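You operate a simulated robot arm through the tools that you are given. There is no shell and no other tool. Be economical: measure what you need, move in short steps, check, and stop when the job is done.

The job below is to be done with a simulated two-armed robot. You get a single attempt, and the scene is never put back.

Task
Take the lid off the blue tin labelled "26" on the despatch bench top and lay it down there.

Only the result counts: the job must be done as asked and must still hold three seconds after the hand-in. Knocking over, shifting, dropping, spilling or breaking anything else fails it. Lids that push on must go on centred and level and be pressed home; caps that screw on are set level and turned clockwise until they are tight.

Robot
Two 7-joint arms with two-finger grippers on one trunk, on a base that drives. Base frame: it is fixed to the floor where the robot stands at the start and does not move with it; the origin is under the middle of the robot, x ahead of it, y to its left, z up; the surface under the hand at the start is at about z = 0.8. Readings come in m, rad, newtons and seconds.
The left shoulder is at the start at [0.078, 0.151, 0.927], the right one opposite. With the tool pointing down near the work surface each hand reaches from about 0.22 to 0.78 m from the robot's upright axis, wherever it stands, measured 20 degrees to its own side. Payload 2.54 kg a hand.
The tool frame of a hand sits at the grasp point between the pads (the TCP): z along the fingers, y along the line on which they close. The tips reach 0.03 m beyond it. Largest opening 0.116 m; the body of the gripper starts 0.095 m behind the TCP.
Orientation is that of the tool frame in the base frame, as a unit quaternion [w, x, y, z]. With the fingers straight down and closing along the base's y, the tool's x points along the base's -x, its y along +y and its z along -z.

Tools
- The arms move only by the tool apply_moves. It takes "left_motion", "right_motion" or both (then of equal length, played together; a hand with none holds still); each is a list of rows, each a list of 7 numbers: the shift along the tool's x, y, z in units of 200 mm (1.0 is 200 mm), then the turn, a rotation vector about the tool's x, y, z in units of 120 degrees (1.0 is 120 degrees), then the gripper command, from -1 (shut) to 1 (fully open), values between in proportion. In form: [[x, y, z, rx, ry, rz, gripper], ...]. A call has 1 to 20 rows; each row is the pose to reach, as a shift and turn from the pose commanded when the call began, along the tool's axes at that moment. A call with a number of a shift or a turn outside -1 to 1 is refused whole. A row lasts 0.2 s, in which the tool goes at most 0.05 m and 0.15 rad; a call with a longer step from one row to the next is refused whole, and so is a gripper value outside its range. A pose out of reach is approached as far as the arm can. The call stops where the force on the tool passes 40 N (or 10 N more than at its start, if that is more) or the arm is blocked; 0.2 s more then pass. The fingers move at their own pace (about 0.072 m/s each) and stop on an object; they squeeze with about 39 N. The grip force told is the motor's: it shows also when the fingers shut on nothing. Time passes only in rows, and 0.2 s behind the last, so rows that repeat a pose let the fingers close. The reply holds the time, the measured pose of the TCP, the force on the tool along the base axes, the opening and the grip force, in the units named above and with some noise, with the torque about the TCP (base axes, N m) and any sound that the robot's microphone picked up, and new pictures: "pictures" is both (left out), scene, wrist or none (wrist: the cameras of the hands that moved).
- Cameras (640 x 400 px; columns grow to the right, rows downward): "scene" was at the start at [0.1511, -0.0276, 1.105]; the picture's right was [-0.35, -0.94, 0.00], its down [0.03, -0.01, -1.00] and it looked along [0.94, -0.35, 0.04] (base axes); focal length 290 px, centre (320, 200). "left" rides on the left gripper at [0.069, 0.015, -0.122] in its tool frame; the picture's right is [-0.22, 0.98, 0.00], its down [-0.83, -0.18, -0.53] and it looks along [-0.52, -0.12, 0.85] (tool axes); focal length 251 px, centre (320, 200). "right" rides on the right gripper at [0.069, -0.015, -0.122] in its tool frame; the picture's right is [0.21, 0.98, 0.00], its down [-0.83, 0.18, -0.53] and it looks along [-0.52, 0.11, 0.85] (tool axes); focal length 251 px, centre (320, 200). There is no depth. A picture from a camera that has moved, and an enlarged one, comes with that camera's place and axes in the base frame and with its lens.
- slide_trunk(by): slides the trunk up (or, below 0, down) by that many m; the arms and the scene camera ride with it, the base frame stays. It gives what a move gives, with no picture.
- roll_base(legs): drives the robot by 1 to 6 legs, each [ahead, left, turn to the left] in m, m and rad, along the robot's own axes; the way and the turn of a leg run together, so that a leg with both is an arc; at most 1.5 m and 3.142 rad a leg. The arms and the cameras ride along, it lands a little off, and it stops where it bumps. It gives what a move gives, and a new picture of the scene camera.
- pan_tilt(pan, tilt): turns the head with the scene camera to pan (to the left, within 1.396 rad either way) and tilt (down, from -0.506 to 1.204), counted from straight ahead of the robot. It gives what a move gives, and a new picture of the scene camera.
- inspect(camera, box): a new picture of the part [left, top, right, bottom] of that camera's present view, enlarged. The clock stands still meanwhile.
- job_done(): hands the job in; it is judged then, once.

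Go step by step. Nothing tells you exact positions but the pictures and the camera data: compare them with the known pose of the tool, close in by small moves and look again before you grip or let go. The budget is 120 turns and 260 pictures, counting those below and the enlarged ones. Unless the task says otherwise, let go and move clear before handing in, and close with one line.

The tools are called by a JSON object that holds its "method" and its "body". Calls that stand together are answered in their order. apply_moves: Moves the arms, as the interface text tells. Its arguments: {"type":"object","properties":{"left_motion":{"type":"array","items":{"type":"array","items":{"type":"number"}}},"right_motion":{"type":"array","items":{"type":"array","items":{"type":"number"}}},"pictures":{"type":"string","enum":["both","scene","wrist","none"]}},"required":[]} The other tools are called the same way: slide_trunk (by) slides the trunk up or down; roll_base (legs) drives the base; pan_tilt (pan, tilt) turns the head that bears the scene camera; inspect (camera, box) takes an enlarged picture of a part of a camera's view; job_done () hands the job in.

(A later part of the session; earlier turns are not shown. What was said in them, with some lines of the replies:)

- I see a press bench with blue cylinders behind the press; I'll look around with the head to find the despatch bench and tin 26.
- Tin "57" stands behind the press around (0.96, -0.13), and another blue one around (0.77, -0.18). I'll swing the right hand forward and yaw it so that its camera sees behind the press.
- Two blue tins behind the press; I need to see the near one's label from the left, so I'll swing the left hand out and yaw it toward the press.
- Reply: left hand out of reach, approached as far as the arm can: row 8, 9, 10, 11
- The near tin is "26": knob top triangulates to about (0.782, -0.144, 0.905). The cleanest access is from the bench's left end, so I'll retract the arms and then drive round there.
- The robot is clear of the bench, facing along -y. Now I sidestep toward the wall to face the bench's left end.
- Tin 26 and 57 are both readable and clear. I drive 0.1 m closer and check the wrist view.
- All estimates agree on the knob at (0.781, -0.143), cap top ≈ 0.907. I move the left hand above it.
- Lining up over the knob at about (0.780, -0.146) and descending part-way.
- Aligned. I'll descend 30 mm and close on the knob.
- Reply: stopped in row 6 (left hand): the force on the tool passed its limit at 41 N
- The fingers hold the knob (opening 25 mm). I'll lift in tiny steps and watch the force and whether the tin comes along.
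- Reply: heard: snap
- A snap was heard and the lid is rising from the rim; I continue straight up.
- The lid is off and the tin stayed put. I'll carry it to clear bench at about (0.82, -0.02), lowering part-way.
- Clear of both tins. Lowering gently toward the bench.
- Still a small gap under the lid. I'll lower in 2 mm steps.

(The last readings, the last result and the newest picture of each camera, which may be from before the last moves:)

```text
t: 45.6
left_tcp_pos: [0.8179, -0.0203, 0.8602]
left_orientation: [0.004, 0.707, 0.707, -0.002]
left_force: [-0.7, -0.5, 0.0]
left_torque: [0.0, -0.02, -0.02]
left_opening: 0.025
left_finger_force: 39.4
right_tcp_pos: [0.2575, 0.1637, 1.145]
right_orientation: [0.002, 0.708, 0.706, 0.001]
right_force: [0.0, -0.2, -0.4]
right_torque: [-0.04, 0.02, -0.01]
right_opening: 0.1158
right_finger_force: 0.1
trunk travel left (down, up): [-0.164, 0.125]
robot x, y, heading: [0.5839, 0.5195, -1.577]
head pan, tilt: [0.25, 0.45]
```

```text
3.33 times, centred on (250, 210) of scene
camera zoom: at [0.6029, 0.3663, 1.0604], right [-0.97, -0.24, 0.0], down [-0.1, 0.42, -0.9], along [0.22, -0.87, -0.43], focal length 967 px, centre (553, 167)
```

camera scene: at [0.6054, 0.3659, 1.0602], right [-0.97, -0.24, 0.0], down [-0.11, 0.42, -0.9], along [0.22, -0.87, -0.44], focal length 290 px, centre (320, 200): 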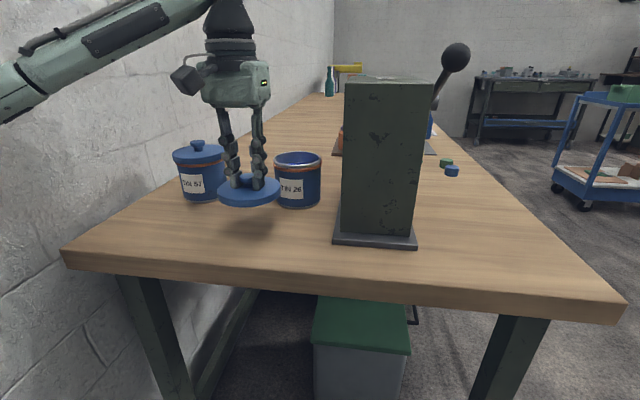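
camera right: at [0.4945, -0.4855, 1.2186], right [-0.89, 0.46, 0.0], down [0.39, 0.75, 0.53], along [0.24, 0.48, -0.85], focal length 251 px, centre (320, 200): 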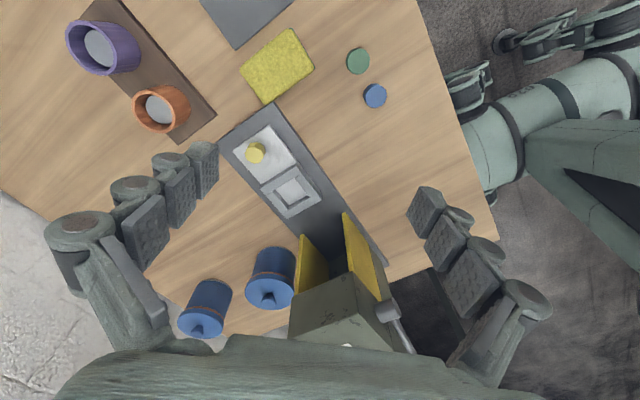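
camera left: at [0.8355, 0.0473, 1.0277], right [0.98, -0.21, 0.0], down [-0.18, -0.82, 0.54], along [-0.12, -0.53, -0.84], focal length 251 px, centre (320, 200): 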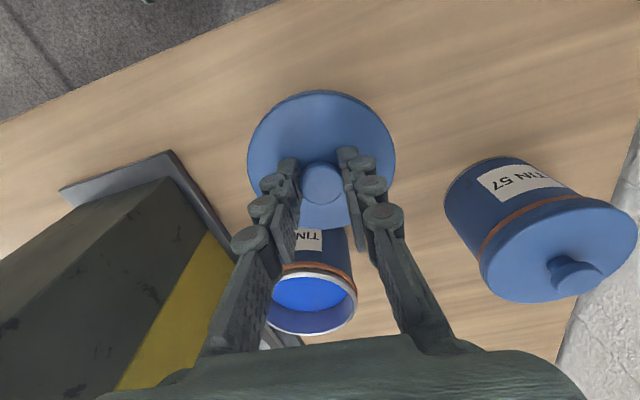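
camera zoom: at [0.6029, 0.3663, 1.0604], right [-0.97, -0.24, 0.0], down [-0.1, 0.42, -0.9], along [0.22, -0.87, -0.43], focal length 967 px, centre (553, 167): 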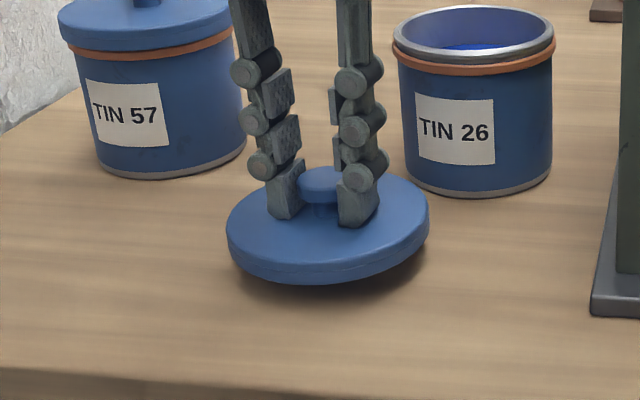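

{"method": "apply_moves", "body": {"left_motion": [[0, 0, 0.01, 0, 0, 0, -1], [0, 0, 0.02, 0, 0, 0, -1], [0, 0, 0.03, 0, 0, 0, -1]]}}

{"method": "inspect", "body": {"camera": "scene", "box": [200, 180, 300, 250]}}

```text
t: 46.4
left_tcp_pos: [0.818, -0.0209, 0.8552]
left_orientation: [0.004, 0.708, 0.706, -0.001]
left_force: [0.5, -0.3, -0.2]
left_torque: [0.01, 0.0, 0.01]
left_opening: 0.0248
left_finger_force: 38.9
right_tcp_pos: [0.2567, 0.1638, 1.145]
right_orientation: [0.002, 0.708, 0.706, 0.002]
right_force: [-0.2, 0.3, -0.2]
right_torque: [-0.01, -0.01, 0.0]
right_opening: 0.1157
right_finger_force: 0.0
trunk travel left (down, up): [-0.164, 0.125]
robot x, y, heading: [0.5807, 0.5194, -1.574]
head pan, tilt: [0.25, 0.45]
camera scene: at [0.6022, 0.3665, 1.0604], right [-0.97, -0.24, 0.0], down [-0.1, 0.42, -0.9], along [0.22, -0.87, -0.43], focal length 290 px, centre (320, 200)
camera left: at [0.8317, 0.0492, 0.9758], right [0.98, -0.22, 0.0], down [-0.18, -0.82, 0.54], along [-0.11, -0.53, -0.84], focal length 251 px, centre (320, 200)
```

scene: 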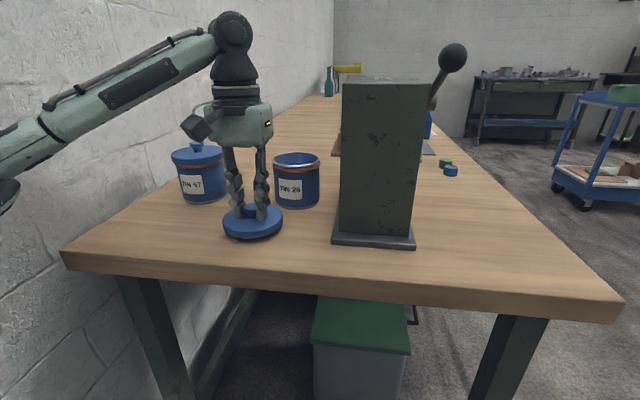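
left: 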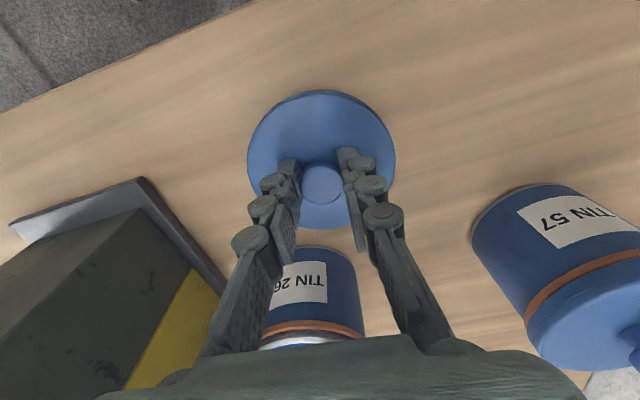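

```text
5.71 times, centred on (250, 215) of scene
camera zoom: at [0.6022, 0.3665, 1.0604], right [-0.97, -0.24, 0.0], down [-0.1, 0.42, -0.9], along [0.22, -0.87, -0.43], focal length 1657 px, centre (720, 114)
```

zoom: 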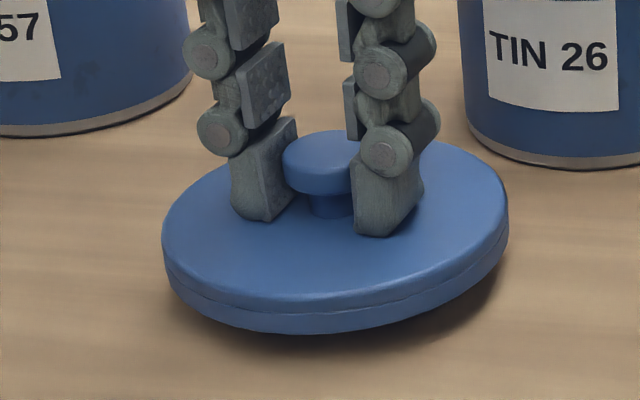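

The base seems to creep away from the wall (likely the left elbow grazing the wall), so I'll sidestep 3 cm away, with the lid still hanging just above the bench.

{"method": "roll_base", "body": {"legs": [[0, -0.03, 0]]}}

{"method": "apply_moves", "body": {"left_motion": [[0, 0, 0.01, 0, 0, 0, -1], [0, 0, 0.02, 0, 0, 0, -1]], "pictures": "none"}}

{"method": "inspect", "body": {"camera": "scene", "box": [200, 160, 340, 260]}}

```text
t: 47.4
left_tcp_pos: [0.7914, -0.0202, 0.8521]
left_orientation: [0.001, 0.707, 0.707, -0.003]
left_force: [0.8, -0.7, -0.3]
left_torque: [0.02, 0.01, -0.01]
left_opening: 0.0249
left_finger_force: 39.6
right_tcp_pos: [0.2293, 0.1632, 1.1458]
right_orientation: [0.0, 0.709, 0.706, -0.001]
right_force: [-0.6, 0.2, -0.5]
right_torque: [0.01, 0.04, -0.01]
right_opening: 0.1158
right_finger_force: 0.0
trunk travel left (down, up): [-0.164, 0.125]
robot x, y, heading: [0.5522, 0.5181, -1.575]
head pan, tilt: [0.25, 0.45]
camera scene: at [0.5758, 0.366, 1.0601], right [-0.97, -0.24, 0.0], down [-0.11, 0.42, -0.9], along [0.22, -0.87, -0.44], focal length 290 px, centre (320, 200)
```

scene: 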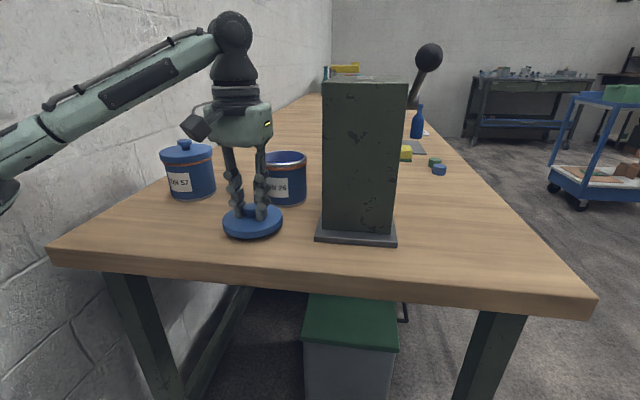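

```text
t: 48.0
left_tcp_pos: [0.7904, -0.0212, 0.8497]
left_orientation: [0.002, 0.708, 0.707, -0.003]
left_force: [-0.7, 0.2, 0.3]
left_torque: [0.0, 0.01, -0.01]
left_opening: 0.0252
left_finger_force: 38.8
right_tcp_pos: [0.231, 0.1622, 1.1457]
right_orientation: [0.001, 0.708, 0.706, 0.0]
right_force: [0.1, -0.2, -0.5]
right_torque: [0.03, -0.01, 0.02]
right_opening: 0.1161
right_finger_force: 0.0
trunk travel left (down, up): [-0.164, 0.125]
robot x, y, heading: [0.5531, 0.5203, -1.576]
head pan, tilt: [0.25, 0.45]
```

```text
4.00 times, centred on (270, 210) of scene
camera zoom: at [0.576, 0.366, 1.0601], right [-0.97, -0.24, 0.0], down [-0.11, 0.42, -0.9], along [0.22, -0.87, -0.44], focal length 1160 px, centre (520, 160)
```

zoom: 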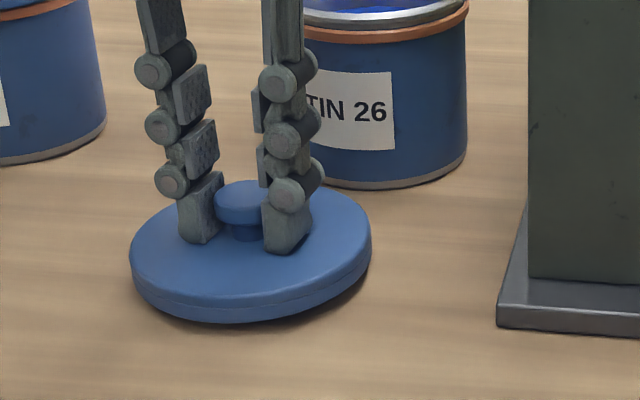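

{"method": "apply_moves", "body": {"left_motion": [[0, 0, 0.01, 0, 0, 0, -1], [0, 0, 0.02, 0, 0, 0, -1], [0, 0, 0.03, 0, 0, 0, -1]], "pictures": "none"}}

{"method": "inspect", "body": {"camera": "scene", "box": [210, 190, 310, 250]}}

```text
t: 48.8
left_tcp_pos: [0.7903, -0.0216, 0.8436]
left_orientation: [0.003, 0.707, 0.707, -0.004]
left_force: [0.9, -0.2, -0.7]
left_torque: [0.01, -0.01, 0.0]
left_opening: 0.0246
left_finger_force: 39.2
right_tcp_pos: [0.2306, 0.1621, 1.1454]
right_orientation: [0.0, 0.708, 0.706, 0.0]
right_force: [-0.4, -0.2, 0.4]
right_torque: [0.01, 0.01, 0.01]
right_opening: 0.1162
right_finger_force: 0.1
trunk travel left (down, up): [-0.164, 0.125]
robot x, y, heading: [0.5535, 0.5205, -1.573]
head pan, tilt: [0.25, 0.45]
```

```text
6.40 times, centred on (260, 220) of scene
camera zoom: at [0.576, 0.366, 1.0601], right [-0.97, -0.24, 0.0], down [-0.11, 0.42, -0.9], along [0.22, -0.87, -0.44], focal length 1856 px, centre (704, 72)
```

zoom: 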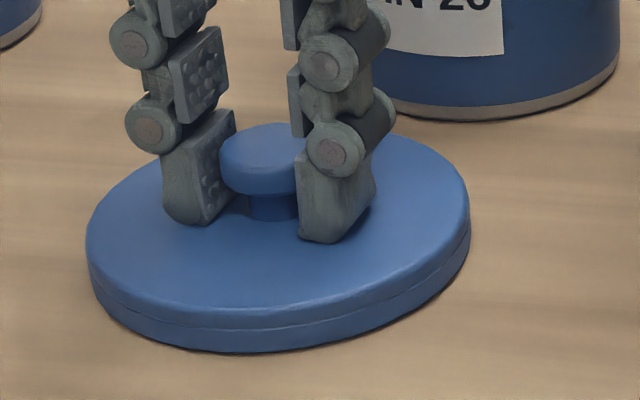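

Nearly touching; a few more fine steps to contact.

{"method": "apply_moves", "body": {"left_motion": [[0, 0, 0.007, 0, 0, 0, -1], [0, 0, 0.014, 0, 0, 0, -1], [0, 0, 0.014, 0, 0, 0, -1]], "pictures": "none"}}

{"method": "inspect", "body": {"camera": "scene", "box": [210, 190, 310, 250]}}

```text
t: 49.6
left_tcp_pos: [0.791, -0.0214, 0.8404]
left_orientation: [0.002, 0.707, 0.707, -0.003]
left_force: [0.3, -0.5, 0.3]
left_torque: [-0.02, 0.0, 0.01]
left_opening: 0.025
left_finger_force: 39.2
right_tcp_pos: [0.2304, 0.1627, 1.1462]
right_orientation: [0.0, 0.709, 0.706, 0.0]
right_force: [0.1, 0.3, -0.5]
right_torque: [0.04, 0.0, -0.02]
right_opening: 0.1159
right_finger_force: 0.0
trunk travel left (down, up): [-0.164, 0.125]
robot x, y, heading: [0.5585, 0.5213, -1.578]
head pan, tilt: [0.25, 0.45]
```

```text
6.40 times, centred on (260, 220) of scene
camera zoom: at [0.576, 0.366, 1.0601], right [-0.97, -0.24, 0.0], down [-0.11, 0.42, -0.9], along [0.22, -0.87, -0.44], focal length 1856 px, centre (704, 72)
```

zoom: 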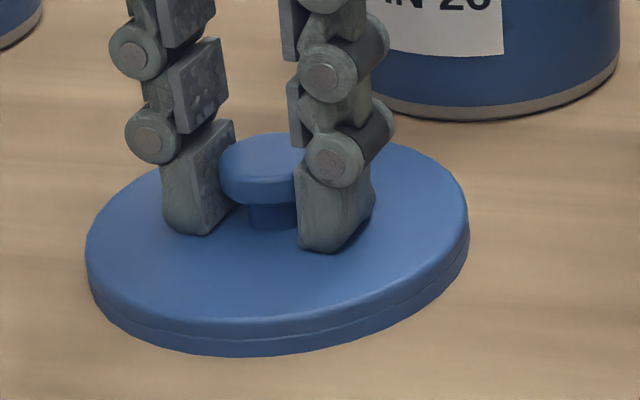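

{"method": "apply_moves", "body": {"left_motion": [[0, 0, 0.007, 0, 0, 0, -1], [0, 0, 0.014, 0, 0, 0, -1], [0, 0, 0.014, 0, 0, 0, -1]], "pictures": "none"}}

{"method": "inspect", "body": {"camera": "scene", "box": [210, 190, 310, 250]}}

```text
t: 50.4
left_tcp_pos: [0.791, -0.0209, 0.8375]
left_orientation: [0.001, 0.707, 0.707, -0.004]
left_force: [-0.5, 0.3, -0.3]
left_torque: [0.03, 0.05, 0.02]
left_opening: 0.025
left_finger_force: 39.1
right_tcp_pos: [0.2317, 0.1618, 1.1461]
right_orientation: [0.0, 0.708, 0.706, 0.001]
right_force: [-0.1, 0.6, 0.9]
right_torque: [-0.01, 0.01, 0.0]
right_opening: 0.116
right_finger_force: 0.1
trunk travel left (down, up): [-0.164, 0.125]
robot x, y, heading: [0.5523, 0.5168, -1.575]
head pan, tilt: [0.25, 0.45]
```

```text
6.40 times, centred on (260, 220) of scene
camera zoom: at [0.576, 0.366, 1.0601], right [-0.97, -0.24, 0.0], down [-0.11, 0.42, -0.9], along [0.22, -0.87, -0.44], focal length 1856 px, centre (704, 72)
```

zoom: 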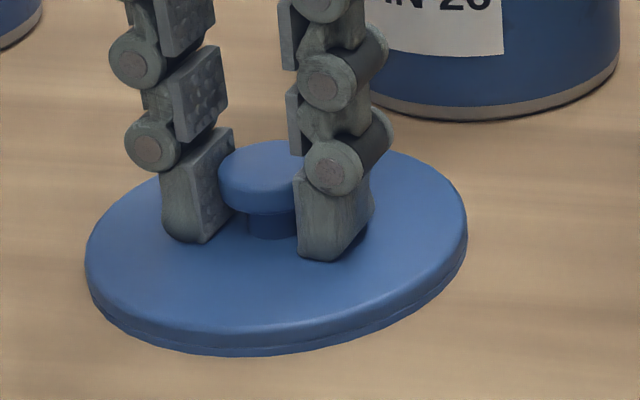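

The visible skirt meets the bench, but no force yet; I'll probe another 3 mm.

{"method": "apply_moves", "body": {"left_motion": [[0, 0, 0.005, 0, 0, 0, -1], [0, 0, 0.01, 0, 0, 0, -1], [0, 0, 0.015, 0, 0, 0, -1]], "pictures": "wrist"}}

{"method": "inspect", "body": {"camera": "scene", "box": [210, 190, 310, 250]}}

```text
t: 51.2
left_tcp_pos: [0.7905, -0.0218, 0.8357]
left_orientation: [0.002, 0.707, 0.707, -0.004]
left_force: [0.5, -0.7, 5.0]
left_torque: [0.14, -0.11, -0.04]
left_opening: 0.025
left_finger_force: 39.4
right_tcp_pos: [0.2308, 0.1631, 1.1453]
right_orientation: [-0.001, 0.708, 0.707, -0.001]
right_force: [-0.4, -0.7, 0.6]
right_torque: [0.0, 0.04, 0.0]
right_opening: 0.1164
right_finger_force: 0.1
trunk travel left (down, up): [-0.164, 0.125]
robot x, y, heading: [0.5545, 0.5147, -1.576]
head pan, tilt: [0.25, 0.45]
camera left: at [0.8056, 0.049, 0.9566], right [0.98, -0.21, 0.0], down [-0.18, -0.82, 0.54], along [-0.12, -0.53, -0.84], focal length 251 px, centre (320, 200)
```

left: 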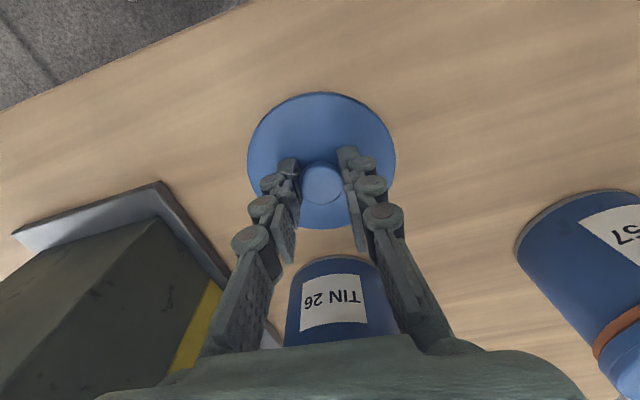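

```text
6.40 times, centred on (260, 220) of scene
camera zoom: at [0.5759, 0.3662, 1.0603], right [-0.97, -0.24, 0.0], down [-0.11, 0.42, -0.9], along [0.22, -0.87, -0.43], focal length 1856 px, centre (704, 72)
```

zoom: 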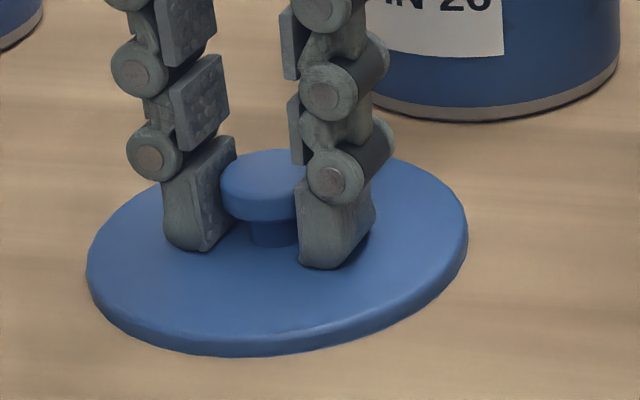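

Contact at 5 N. I open the fingers and then rise straight up.

{"method": "apply_moves", "body": {"left_motion": [[0, 0, 0, 0, 0, 0, -0.3], [0, 0, 0, 0, 0, 0, 0.1], [0, 0, 0, 0, 0, 0, 0.1], [0, 0, -0.05, 0, 0, 0, 0.1], [0, 0, -0.2, 0, 0, 0, 0.1], [0, 0, -0.4, 0, 0, 0, 0.1], [0, 0, -0.6, 0, 0, 0, 0.1], [0, 0, -0.8, 0, 0, 0, 0.1], [0, 0, -1, 0, 0, 0, 0.1]]}}

{"method": "inspect", "body": {"camera": "scene", "box": [130, 120, 350, 260]}}

```text
t: 53.2
left_tcp_pos: [0.7901, -0.0215, 1.0376]
left_orientation: [0.001, 0.707, 0.707, -0.003]
left_force: [-0.2, 0.4, -0.1]
left_torque: [0.0, 0.03, 0.01]
left_opening: 0.0638
left_finger_force: 0.0
right_tcp_pos: [0.2309, 0.1617, 1.1442]
right_orientation: [0.0, 0.709, 0.706, 0.0]
right_force: [-0.2, -0.2, 0.2]
right_torque: [-0.02, -0.04, 0.01]
right_opening: 0.1162
right_finger_force: 0.0
trunk travel left (down, up): [-0.164, 0.125]
robot x, y, heading: [0.5516, 0.5195, -1.572]
head pan, tilt: [0.25, 0.45]
camera scene: at [0.5756, 0.3664, 1.0602], right [-0.97, -0.24, 0.0], down [-0.11, 0.42, -0.9], along [0.22, -0.87, -0.43], focal length 290 px, centre (320, 200)
camera left: at [0.8041, 0.0483, 1.1587], right [0.98, -0.22, 0.0], down [-0.18, -0.82, 0.54], along [-0.12, -0.53, -0.84], focal length 251 px, centre (320, 200)
```

scene: 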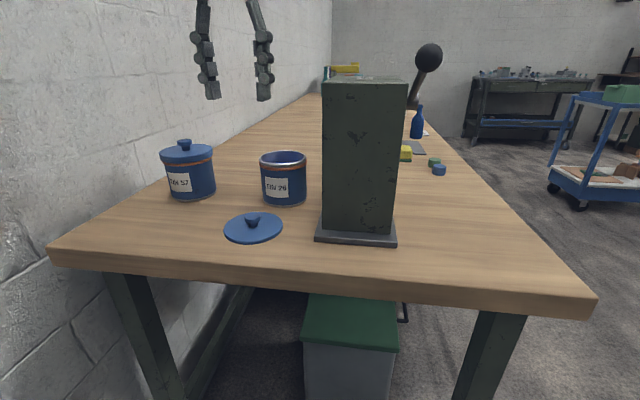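
left: 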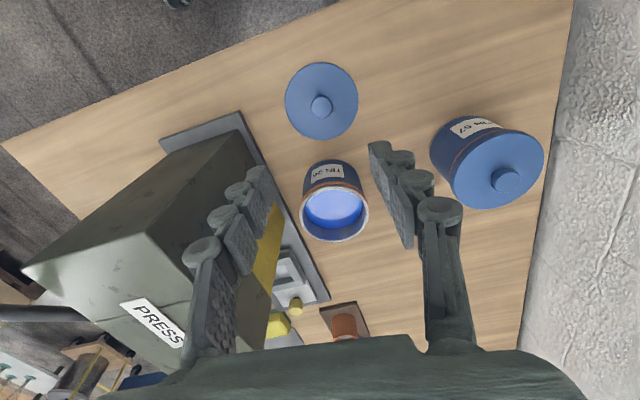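

```text
2.86 times, centred on (240, 190) of scene
camera zoom: at [0.5756, 0.3664, 1.0602], right [-0.97, -0.24, 0.0], down [-0.11, 0.42, -0.9], along [0.22, -0.87, -0.43], focal length 828 px, centre (549, 229)
```

zoom: 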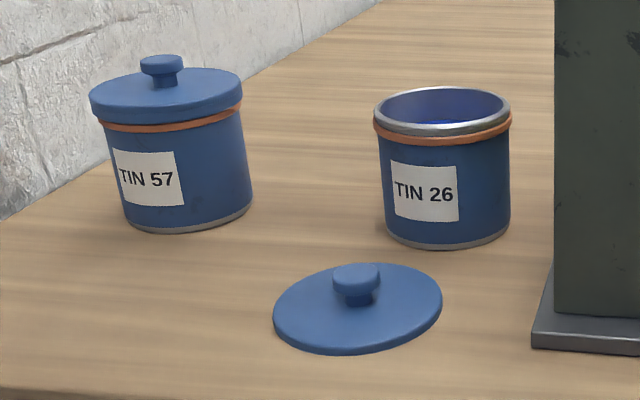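

The lid lies flat on the bench, tin 26 stands open where it was, and the hand is clear with nothing else disturbed. I'm handing the job in.

{"method": "job_done", "body": {}}

```text
The job is handed in.
```

The lid of tin "26" is off and lying flat on the despatch bench top, knob up, beside the tin. The tin did not move, nothing else on the bench looks disturbed, and the job is handed in.
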